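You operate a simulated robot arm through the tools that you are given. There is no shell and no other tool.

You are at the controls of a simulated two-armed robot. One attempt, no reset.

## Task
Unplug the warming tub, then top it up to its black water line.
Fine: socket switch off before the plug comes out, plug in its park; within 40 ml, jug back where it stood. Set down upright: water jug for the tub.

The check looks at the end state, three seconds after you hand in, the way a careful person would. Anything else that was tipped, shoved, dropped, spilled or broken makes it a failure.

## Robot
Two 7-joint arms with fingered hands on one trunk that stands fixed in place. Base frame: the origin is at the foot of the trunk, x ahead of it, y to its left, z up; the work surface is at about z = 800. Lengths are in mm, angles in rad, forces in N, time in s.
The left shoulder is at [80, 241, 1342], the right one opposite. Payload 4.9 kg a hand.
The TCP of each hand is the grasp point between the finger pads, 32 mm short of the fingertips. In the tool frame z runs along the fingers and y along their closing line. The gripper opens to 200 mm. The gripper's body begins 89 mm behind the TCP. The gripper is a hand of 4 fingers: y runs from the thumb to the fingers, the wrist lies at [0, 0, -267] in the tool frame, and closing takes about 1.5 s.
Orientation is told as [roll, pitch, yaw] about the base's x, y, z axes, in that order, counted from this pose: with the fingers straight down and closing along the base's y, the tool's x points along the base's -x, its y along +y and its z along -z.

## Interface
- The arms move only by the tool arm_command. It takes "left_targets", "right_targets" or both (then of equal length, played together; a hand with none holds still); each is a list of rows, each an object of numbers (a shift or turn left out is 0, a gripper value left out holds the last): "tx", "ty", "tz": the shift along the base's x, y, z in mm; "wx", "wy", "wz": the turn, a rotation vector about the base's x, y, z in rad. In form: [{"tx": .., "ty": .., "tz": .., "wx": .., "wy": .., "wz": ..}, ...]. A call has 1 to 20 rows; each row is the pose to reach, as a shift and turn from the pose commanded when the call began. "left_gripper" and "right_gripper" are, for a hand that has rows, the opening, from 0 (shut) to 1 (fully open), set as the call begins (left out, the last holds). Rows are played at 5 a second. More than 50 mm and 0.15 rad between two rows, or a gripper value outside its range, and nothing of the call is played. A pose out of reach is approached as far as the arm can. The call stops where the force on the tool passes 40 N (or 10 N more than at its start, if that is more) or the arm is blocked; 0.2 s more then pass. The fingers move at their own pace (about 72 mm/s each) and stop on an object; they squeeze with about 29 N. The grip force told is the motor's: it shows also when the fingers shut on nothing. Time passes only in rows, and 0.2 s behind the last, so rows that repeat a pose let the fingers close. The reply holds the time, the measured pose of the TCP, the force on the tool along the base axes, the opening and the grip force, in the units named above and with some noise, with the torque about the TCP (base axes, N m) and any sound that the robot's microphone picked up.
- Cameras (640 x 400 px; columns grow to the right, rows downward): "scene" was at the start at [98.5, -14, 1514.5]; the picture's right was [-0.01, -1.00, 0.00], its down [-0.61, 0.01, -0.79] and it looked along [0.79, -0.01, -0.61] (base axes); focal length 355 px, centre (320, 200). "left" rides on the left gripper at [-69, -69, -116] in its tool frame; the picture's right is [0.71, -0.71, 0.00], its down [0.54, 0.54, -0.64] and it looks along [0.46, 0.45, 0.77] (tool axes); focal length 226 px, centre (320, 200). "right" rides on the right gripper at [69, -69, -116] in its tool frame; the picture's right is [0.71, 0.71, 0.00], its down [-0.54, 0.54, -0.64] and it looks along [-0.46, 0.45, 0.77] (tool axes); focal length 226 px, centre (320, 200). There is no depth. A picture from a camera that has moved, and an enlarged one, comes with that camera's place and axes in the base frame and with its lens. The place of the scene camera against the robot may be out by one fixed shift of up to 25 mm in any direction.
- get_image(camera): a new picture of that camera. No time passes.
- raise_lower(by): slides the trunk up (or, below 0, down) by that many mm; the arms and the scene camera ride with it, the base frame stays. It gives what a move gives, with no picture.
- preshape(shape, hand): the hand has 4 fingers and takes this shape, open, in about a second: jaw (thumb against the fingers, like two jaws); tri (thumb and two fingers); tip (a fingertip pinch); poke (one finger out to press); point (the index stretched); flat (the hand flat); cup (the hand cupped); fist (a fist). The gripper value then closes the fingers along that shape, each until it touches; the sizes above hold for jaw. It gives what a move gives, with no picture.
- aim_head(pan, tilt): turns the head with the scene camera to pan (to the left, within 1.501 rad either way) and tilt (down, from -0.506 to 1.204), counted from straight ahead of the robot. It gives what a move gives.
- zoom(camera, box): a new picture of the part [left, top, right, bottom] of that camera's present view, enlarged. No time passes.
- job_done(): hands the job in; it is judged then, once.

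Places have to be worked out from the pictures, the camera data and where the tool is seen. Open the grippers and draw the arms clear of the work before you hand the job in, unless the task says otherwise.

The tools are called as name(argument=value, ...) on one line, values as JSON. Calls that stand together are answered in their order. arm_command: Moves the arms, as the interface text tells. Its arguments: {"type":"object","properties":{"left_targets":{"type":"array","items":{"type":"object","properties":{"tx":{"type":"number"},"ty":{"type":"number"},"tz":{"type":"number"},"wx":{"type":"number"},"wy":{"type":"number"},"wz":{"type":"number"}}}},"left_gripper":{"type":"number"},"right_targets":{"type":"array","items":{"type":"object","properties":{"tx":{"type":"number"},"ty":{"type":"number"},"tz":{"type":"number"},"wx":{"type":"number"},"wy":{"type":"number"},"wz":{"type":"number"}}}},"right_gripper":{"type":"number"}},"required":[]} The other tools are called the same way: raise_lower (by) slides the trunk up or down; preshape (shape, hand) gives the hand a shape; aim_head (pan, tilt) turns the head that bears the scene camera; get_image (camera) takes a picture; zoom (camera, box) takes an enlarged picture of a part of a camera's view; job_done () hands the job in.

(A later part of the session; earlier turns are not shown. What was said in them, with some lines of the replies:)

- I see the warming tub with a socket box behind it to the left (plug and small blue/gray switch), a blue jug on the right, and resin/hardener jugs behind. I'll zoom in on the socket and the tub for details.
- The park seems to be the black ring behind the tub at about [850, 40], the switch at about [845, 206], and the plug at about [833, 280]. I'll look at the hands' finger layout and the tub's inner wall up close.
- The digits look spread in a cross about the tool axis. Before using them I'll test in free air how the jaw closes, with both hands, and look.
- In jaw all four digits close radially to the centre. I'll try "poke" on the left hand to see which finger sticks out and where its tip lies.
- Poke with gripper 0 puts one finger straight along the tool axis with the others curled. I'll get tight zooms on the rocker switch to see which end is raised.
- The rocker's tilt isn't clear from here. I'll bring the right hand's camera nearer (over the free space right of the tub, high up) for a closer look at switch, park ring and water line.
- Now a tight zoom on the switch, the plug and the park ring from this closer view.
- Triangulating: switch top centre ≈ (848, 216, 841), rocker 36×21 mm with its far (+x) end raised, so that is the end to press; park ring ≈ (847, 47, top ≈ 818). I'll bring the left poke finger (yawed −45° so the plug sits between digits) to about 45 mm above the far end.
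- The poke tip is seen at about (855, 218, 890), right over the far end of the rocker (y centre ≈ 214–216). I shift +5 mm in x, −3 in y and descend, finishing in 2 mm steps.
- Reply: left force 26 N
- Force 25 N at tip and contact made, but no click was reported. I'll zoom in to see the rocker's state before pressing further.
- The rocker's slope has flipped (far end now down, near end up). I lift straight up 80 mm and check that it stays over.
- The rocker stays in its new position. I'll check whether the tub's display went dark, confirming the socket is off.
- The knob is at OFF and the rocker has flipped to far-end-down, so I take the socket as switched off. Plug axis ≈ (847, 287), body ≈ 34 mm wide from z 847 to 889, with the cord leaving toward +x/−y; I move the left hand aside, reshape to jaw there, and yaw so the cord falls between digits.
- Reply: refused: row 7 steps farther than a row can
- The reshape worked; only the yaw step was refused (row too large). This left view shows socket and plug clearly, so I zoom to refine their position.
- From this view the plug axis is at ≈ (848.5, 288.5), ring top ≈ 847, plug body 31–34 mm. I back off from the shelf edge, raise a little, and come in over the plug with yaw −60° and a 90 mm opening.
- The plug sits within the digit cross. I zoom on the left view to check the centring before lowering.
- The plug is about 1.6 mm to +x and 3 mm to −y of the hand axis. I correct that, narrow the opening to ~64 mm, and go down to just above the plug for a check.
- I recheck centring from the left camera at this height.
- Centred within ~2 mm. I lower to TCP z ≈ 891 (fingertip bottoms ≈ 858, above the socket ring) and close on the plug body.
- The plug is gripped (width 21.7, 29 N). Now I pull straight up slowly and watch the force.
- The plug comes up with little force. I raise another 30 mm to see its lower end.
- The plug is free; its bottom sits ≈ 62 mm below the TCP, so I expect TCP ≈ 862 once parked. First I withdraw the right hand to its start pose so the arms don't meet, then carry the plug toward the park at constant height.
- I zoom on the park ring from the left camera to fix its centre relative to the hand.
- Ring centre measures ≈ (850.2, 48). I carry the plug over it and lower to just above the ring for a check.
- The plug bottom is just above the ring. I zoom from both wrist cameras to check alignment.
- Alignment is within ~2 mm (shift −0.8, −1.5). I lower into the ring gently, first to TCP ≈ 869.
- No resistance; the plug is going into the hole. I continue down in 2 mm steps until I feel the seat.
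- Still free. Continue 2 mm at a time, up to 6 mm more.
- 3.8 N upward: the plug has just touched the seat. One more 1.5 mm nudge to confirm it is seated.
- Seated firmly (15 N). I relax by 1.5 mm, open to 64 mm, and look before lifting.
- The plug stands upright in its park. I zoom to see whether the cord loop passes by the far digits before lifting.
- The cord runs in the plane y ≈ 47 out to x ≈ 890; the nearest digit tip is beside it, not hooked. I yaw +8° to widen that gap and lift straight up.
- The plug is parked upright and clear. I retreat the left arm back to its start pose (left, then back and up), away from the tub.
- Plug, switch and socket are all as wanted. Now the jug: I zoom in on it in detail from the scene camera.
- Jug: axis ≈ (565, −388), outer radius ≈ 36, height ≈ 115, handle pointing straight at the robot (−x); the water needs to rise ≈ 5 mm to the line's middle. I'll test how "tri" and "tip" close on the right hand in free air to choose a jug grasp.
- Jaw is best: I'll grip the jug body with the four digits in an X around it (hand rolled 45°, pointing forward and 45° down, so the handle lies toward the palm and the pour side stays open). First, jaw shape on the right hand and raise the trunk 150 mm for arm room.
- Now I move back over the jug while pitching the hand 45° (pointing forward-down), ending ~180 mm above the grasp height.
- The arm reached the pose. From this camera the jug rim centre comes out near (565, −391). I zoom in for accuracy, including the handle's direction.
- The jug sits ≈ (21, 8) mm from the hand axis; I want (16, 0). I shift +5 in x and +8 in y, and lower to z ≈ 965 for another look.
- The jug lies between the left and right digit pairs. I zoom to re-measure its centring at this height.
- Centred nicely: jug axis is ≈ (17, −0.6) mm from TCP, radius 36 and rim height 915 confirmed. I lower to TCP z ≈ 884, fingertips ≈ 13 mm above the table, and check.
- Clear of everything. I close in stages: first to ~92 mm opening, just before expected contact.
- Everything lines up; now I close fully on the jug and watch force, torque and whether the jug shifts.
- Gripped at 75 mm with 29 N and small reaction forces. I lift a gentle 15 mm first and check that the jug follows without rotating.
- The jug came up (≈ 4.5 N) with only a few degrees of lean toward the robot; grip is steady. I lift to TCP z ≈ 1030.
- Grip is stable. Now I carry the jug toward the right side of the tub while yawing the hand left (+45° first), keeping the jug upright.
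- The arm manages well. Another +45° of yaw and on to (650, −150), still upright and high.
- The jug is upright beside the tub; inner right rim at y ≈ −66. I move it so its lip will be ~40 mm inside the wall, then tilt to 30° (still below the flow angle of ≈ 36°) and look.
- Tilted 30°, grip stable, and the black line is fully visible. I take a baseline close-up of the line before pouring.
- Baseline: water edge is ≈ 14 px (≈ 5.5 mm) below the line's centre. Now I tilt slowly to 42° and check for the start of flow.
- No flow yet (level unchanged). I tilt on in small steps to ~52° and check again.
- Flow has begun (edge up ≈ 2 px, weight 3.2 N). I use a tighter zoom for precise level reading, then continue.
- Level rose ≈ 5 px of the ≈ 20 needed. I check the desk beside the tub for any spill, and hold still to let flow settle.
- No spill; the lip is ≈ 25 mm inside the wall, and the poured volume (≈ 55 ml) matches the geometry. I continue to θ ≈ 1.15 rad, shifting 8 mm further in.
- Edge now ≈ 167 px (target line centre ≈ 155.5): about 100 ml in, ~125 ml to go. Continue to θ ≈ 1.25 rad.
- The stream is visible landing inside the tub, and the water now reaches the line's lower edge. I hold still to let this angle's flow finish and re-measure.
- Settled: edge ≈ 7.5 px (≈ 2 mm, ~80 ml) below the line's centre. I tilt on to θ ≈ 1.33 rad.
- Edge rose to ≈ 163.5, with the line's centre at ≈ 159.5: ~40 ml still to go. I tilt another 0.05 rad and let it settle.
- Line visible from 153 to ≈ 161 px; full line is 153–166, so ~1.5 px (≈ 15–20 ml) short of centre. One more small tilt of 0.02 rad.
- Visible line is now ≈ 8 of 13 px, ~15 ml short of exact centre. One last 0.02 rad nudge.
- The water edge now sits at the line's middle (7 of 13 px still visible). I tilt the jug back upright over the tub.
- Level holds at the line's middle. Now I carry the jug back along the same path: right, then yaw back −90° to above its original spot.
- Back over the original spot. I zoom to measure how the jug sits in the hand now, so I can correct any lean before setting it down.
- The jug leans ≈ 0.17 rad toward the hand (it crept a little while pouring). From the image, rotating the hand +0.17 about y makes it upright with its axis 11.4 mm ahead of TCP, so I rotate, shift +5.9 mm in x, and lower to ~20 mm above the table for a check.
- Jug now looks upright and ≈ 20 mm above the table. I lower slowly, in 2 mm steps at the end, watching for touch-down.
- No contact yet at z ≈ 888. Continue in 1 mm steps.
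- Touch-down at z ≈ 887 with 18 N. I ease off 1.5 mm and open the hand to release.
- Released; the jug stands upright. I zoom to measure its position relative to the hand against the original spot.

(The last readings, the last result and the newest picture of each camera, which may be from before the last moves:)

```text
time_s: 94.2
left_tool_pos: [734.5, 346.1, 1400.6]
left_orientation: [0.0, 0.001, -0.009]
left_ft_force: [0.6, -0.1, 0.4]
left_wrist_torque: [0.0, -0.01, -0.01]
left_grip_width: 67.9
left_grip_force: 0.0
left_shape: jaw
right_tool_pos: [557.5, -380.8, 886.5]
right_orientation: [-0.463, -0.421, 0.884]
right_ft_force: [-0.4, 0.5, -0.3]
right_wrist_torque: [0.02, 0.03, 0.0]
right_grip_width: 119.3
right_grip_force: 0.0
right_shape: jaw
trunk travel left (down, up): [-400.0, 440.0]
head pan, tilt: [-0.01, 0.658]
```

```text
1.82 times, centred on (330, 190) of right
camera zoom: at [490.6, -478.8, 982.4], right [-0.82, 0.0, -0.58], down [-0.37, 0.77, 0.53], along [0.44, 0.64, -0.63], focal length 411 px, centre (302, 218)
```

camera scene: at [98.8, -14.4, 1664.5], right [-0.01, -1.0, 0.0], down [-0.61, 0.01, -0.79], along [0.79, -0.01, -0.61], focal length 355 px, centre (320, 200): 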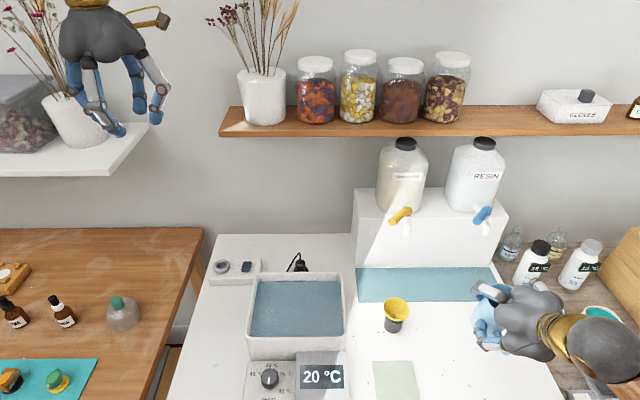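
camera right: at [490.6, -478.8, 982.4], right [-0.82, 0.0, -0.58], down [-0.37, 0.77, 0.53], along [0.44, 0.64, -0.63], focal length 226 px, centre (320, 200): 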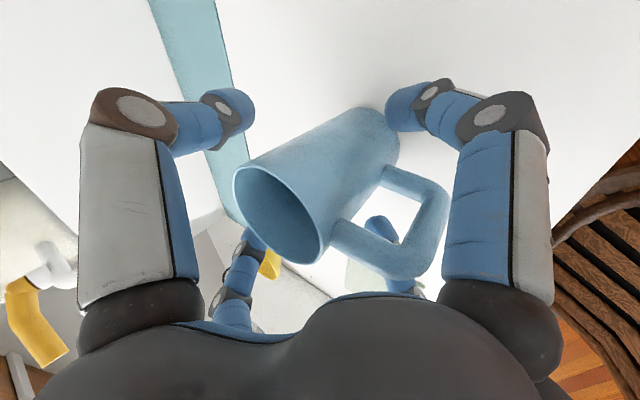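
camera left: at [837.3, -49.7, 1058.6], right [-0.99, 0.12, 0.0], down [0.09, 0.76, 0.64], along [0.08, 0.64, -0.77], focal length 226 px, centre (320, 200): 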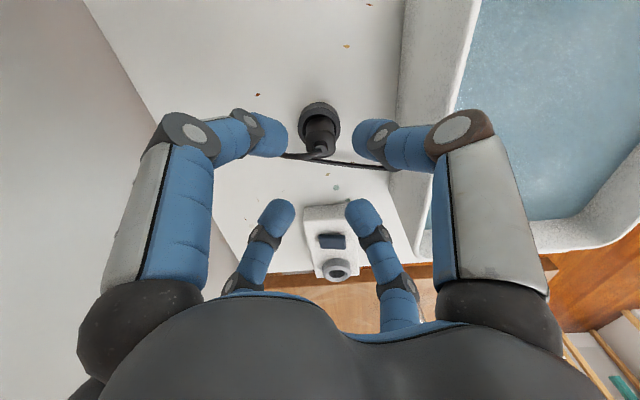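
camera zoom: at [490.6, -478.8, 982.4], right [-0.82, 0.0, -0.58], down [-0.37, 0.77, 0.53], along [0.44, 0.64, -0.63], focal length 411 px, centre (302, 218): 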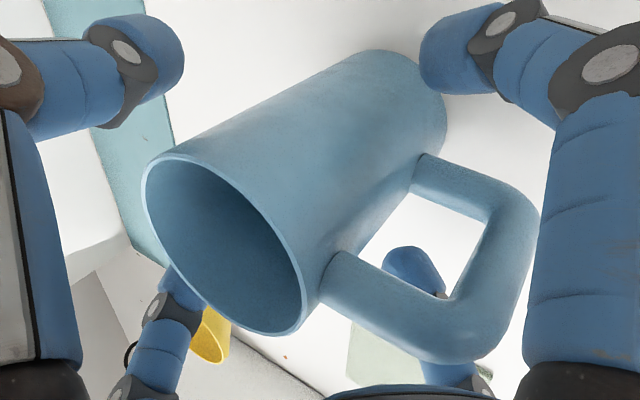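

The jug is within ~2 mm of where it stood. I open wider for clearance, then lift straight up.

arm_command(right_targets=[{}, {}, {}, {"tz": 10}, {"tz": 25}, {"tz": 50}, {"tz": 85}, {"tz": 125}, {"tz": 165}, {"tz": 165}], right_gripper=0.78)

get_image(camera="right")

get_image(camera="scene")

```text
time_s: 96.5
left_tool_pos: [735.0, 346.3, 1400.7]
left_orientation: [-0.001, 0.0, -0.007]
left_ft_force: [-0.4, -0.3, -0.4]
left_wrist_torque: [0.04, -0.01, 0.02]
left_grip_width: 68.0
left_grip_force: 0.0
left_shape: jaw
right_tool_pos: [558.6, -380.3, 1052.1]
right_orientation: [-0.462, -0.418, 0.886]
right_ft_force: [0.5, 1.0, 1.0]
right_wrist_torque: [-0.01, 0.04, 0.02]
right_grip_width: 155.6
right_grip_force: 0.1
right_shape: jaw
trunk travel left (down, up): [-400.0, 440.0]
head pan, tilt: [-0.01, 0.658]
```

```text
taken
camera right: at [490.4, -478.7, 1147.4], right [-0.82, 0.0, -0.58], down [-0.37, 0.77, 0.53], along [0.44, 0.64, -0.63], focal length 226 px, centre (320, 200)
```

right: 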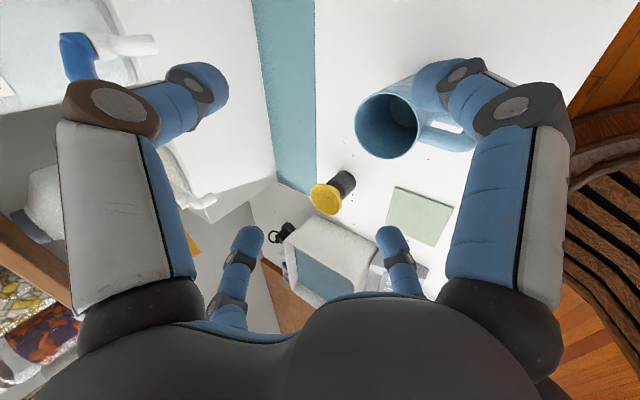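

```text
taken
camera scene: at [98.2, -14.2, 1664.5], right [-0.01, -1.0, 0.0], down [-0.61, 0.01, -0.79], along [0.79, -0.01, -0.61], focal length 355 px, centre (320, 200)
```

scene: 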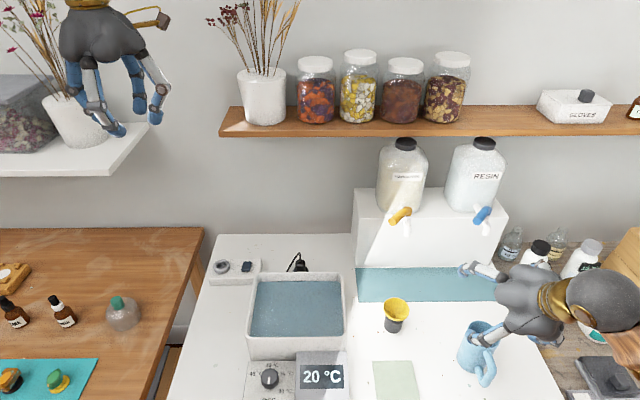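

The jug stays upright. I retreat the right arm along its approach path to its start pose.

arm_command(right_targets=[{"tx": 20, "ty": 5, "tz": 35, "wy": 0.1}, {"tx": 46, "ty": 12, "tz": 65, "wy": 0.2}, {"tx": 73, "ty": 19, "tz": 92, "wy": 0.3}, {"tx": 100, "ty": 26, "tz": 118, "wy": 0.4}, {"tx": 130, "ty": 33, "tz": 144, "wy": 0.51}, {"tx": 159.7, "ty": 40.6, "tz": 169, "wy": 0.615}, {"tx": 159.7, "ty": 40.6, "tz": 169, "wy": 0.615}])

arm_command(right_targets=[{"wz": -0.13, "ty": 20, "tz": 30}, {"wz": -0.26, "ty": 40, "tz": 60}, {"wz": -0.39, "ty": 60, "tz": 90}, {"wz": -0.52, "ty": 80, "tz": 120}, {"wz": -0.65, "ty": 100, "tz": 150}, {"wz": -0.785, "ty": 120, "tz": 180}, {"wz": -0.785, "ty": 120, "tz": 180}], right_gripper=1.0)

raise_lower(by=-150)

get_image(camera="scene")

zoom(camera="scene", box=[460, 268, 540, 358])

zoom(camera="scene", box=[262, 232, 332, 252])

```text
time_s: 98.0
left_tool_pos: [733.6, 346.1, 1400.8]
left_orientation: [0.001, 0.001, -0.005]
left_ft_force: [-0.9, -0.3, -0.5]
left_wrist_torque: [0.0, -0.02, 0.0]
left_grip_width: 67.9
left_grip_force: 0.1
left_shape: jaw
right_tool_pos: [717.7, -340.3, 1219.7]
right_orientation: [0.002, 0.0, 0.784]
right_ft_force: [0.1, -0.4, 0.5]
right_wrist_torque: [0.0, -0.03, 0.0]
right_grip_width: 155.6
right_grip_force: 0.0
right_shape: jaw
trunk travel left (down, up): [-400.0, 440.0]
head pan, tilt: [-0.01, 0.658]
```

```text
time_s: 99.7
left_tool_pos: [735.3, 346.1, 1400.8]
left_orientation: [0.0, -0.001, -0.006]
left_ft_force: [-0.2, -0.3, 0.0]
left_wrist_torque: [0.01, 0.01, 0.01]
left_grip_width: 68.1
left_grip_force: 0.0
left_shape: jaw
right_tool_pos: [718.4, -220.2, 1401.4]
right_orientation: [0.0, 0.002, 0.0]
right_ft_force: [-0.7, -0.6, 0.0]
right_wrist_torque: [0.04, 0.01, 0.04]
right_grip_width: 200.1
right_grip_force: 0.1
right_shape: jaw
trunk travel left (down, up): [-400.0, 440.0]
head pan, tilt: [-0.01, 0.658]
```

```text
time_s: 101.4
left_tool_pos: [735.5, 346.6, 1251.2]
left_orientation: [0.001, 0.001, -0.006]
left_ft_force: [0.4, -0.5, -0.2]
left_wrist_torque: [0.05, -0.02, -0.01]
left_grip_width: 67.8
left_grip_force: 0.1
left_shape: jaw
right_tool_pos: [718.6, -219.9, 1250.6]
right_orientation: [0.001, -0.001, 0.0]
right_ft_force: [0.4, -0.6, -0.6]
right_wrist_torque: [0.02, -0.02, -0.06]
right_grip_width: 199.8
right_grip_force: 0.0
right_shape: jaw
trunk travel left (down, up): [-250.0, 590.0]
head pan, tilt: [-0.01, 0.658]
```

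```text
taken
camera scene: at [98.3, -14.0, 1514.6], right [-0.01, -1.0, 0.0], down [-0.61, 0.01, -0.79], along [0.79, -0.01, -0.61], focal length 355 px, centre (320, 200)
```

scene: 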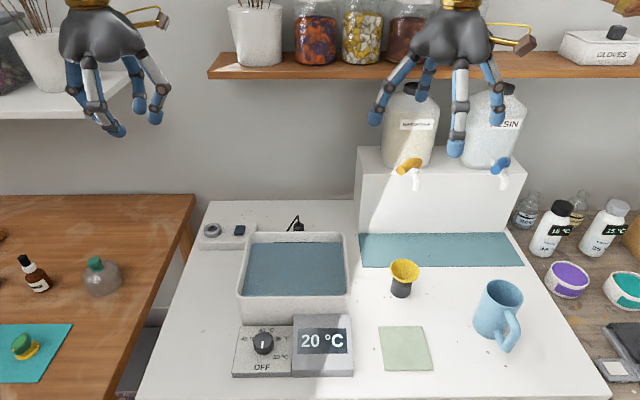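

```text
4.44 times, centred on (500, 313) of scene
camera zoom: at [98.3, -14.0, 1514.6], right [-0.01, -1.0, 0.0], down [-0.61, 0.01, -0.79], along [0.79, -0.01, -0.61], focal length 1577 px, centre (-480, -302)
```

zoom: 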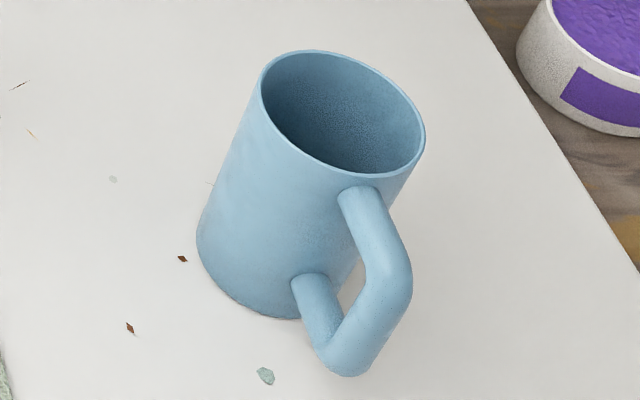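

```text
9.14 times, centred on (297, 242) of scene
camera zoom: at [98.3, -14.0, 1514.6], right [-0.01, -1.0, 0.0], down [-0.61, 0.01, -0.79], along [0.79, -0.01, -0.61], focal length 3243 px, centre (530, -184)
```

zoom: 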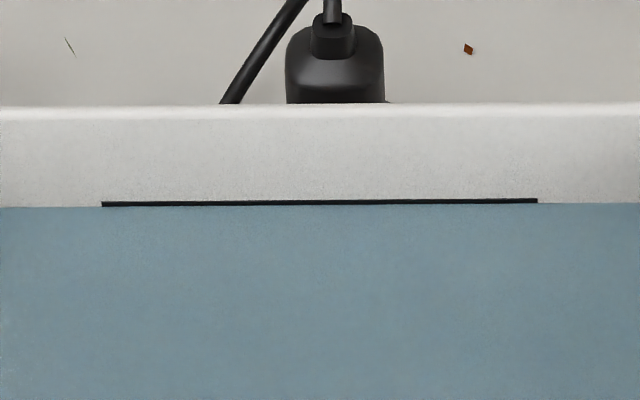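

The jug is back at its place, upright. I take the sharpest view of the level now that the camera is low again.

zoom(camera="scene", box=[268, 237, 284, 247])

zoom(camera="scene", box=[292, 237, 308, 247])

zoom(camera="scene", box=[220, 220, 420, 390])

get_image(camera="right")

```text
16.00 times, centred on (276, 242) of scene
camera zoom: at [98.3, -14.0, 1514.6], right [-0.01, -1.0, 0.0], down [-0.61, 0.01, -0.79], along [0.79, -0.01, -0.61], focal length 5676 px, centre (1024, -472)
```

zoom: 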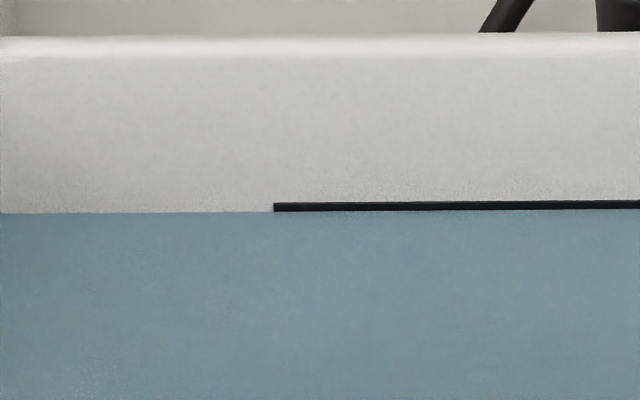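

```text
16.00 times, centred on (300, 242) of scene
camera zoom: at [98.3, -14.0, 1514.6], right [-0.01, -1.0, 0.0], down [-0.61, 0.01, -0.79], along [0.79, -0.01, -0.61], focal length 5676 px, centre (640, -472)
```

zoom: 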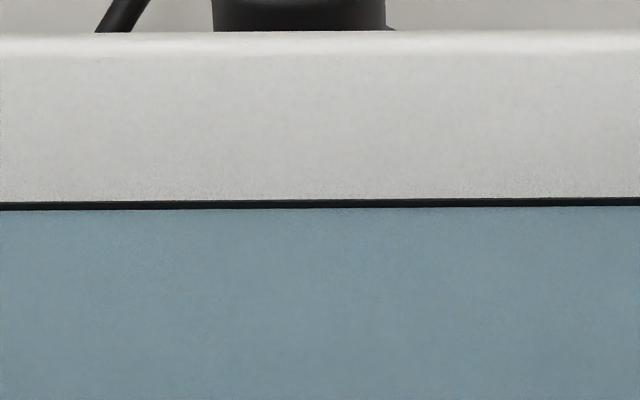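

```text
2.35 times, centred on (320, 305) of scene
camera zoom: at [98.3, -14.0, 1514.6], right [-0.01, -1.0, 0.0], down [-0.61, 0.01, -0.79], along [0.79, -0.01, -0.61], focal length 835 px, centre (320, -47)
```

zoom: 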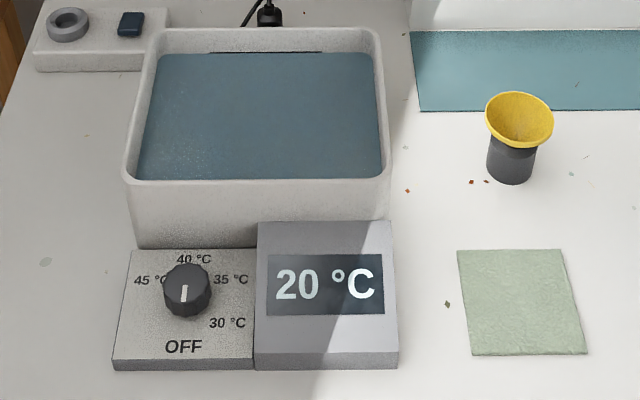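

```text
taken
camera right: at [649.1, -289.4, 1367.7], right [-0.71, 0.71, 0.0], down [0.54, 0.54, 0.64], along [0.45, 0.45, -0.77], focal length 226 px, centre (320, 200)
```

right: 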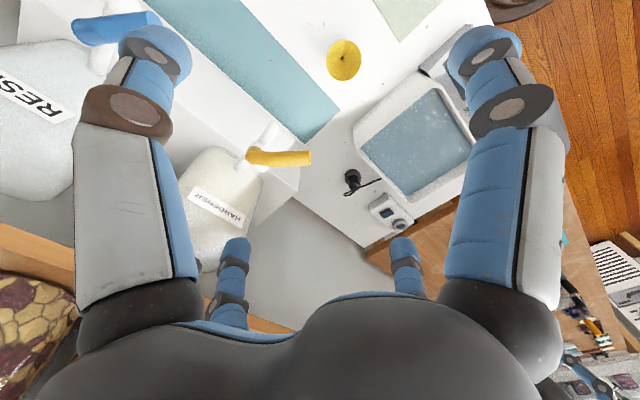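

The water edge sits within about 1 px (≈ 10 ml) of the line's centre, with no spill on the desk. Finally I open the left hand and take one last look at plug, switch and park.

arm_command(left_targets=[{}, {}, {}, {}, {}, {}], left_gripper=1.0)

zoom(camera="right", box=[330, 150, 430, 240])

get_image(camera="scene")

```text
time_s: 102.8
left_tool_pos: [735.4, 346.8, 1250.2]
left_orientation: [0.001, -0.001, -0.007]
left_ft_force: [0.7, 0.0, 1.1]
left_wrist_torque: [0.02, 0.02, 0.05]
left_grip_width: 199.9
left_grip_force: 0.1
left_shape: jaw
right_tool_pos: [718.5, -219.9, 1249.8]
right_orientation: [0.002, 0.0, 0.0]
right_ft_force: [-0.6, 0.4, -0.5]
right_wrist_torque: [-0.04, 0.02, 0.0]
right_grip_width: 199.8
right_grip_force: 0.0
right_shape: jaw
trunk travel left (down, up): [-250.0, 590.0]
head pan, tilt: [-0.01, 0.658]
```

```text
4.44 times, centred on (380, 195) of right
camera zoom: at [649.2, -289.4, 1367.5], right [-0.71, 0.71, 0.0], down [0.54, 0.54, 0.64], along [0.45, 0.45, -0.77], focal length 1005 px, centre (53, 222)
```

zoom: 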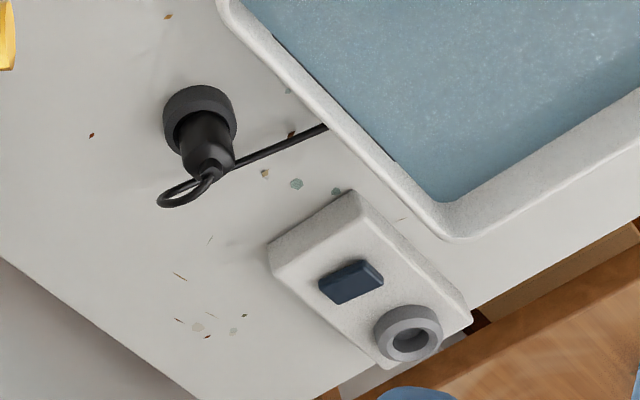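

```text
taken
camera scene: at [98.5, -14.0, 1514.5], right [-0.01, -1.0, 0.0], down [-0.61, 0.01, -0.79], along [0.79, -0.01, -0.61], focal length 355 px, centre (320, 200)
```

scene: 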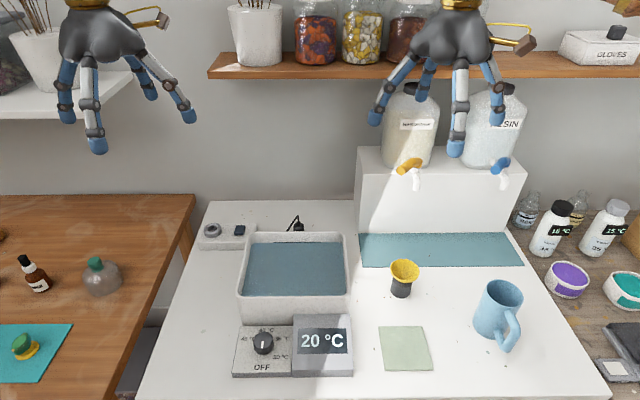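

Everything checks out: the switch was flipped to off before the plug was pulled, and the plug stands in its park. The water is at the middle of the black line, the jug is upright in its place, and both hands are open and clear. I hand the job in.

job_done()

```text
The job is handed in.
```

I unplugged the warming tub and topped it up to the middle of its black line, then handed the job in. I saw nothing spilled or knocked over.

- **Socket switch:** I pressed the raised end of the rocker before pulling the plug, and it stayed over. I took that as off. No click was picked up, and the tub's display still shows 20 °C, so nothing else confirmed it.
- **Plug:** It is seated upright in the black ring behind the tub.
- **Water level:** I read it as about 10 ml below the middle of the line. The line itself is about 3.5 mm thick, so I aimed for its centre.
- **Jug:** It is upright and within about 3 mm of where it stood, with the handle turned a few degrees from before.
- **Arms:** Both hands are open and back at their start positions.
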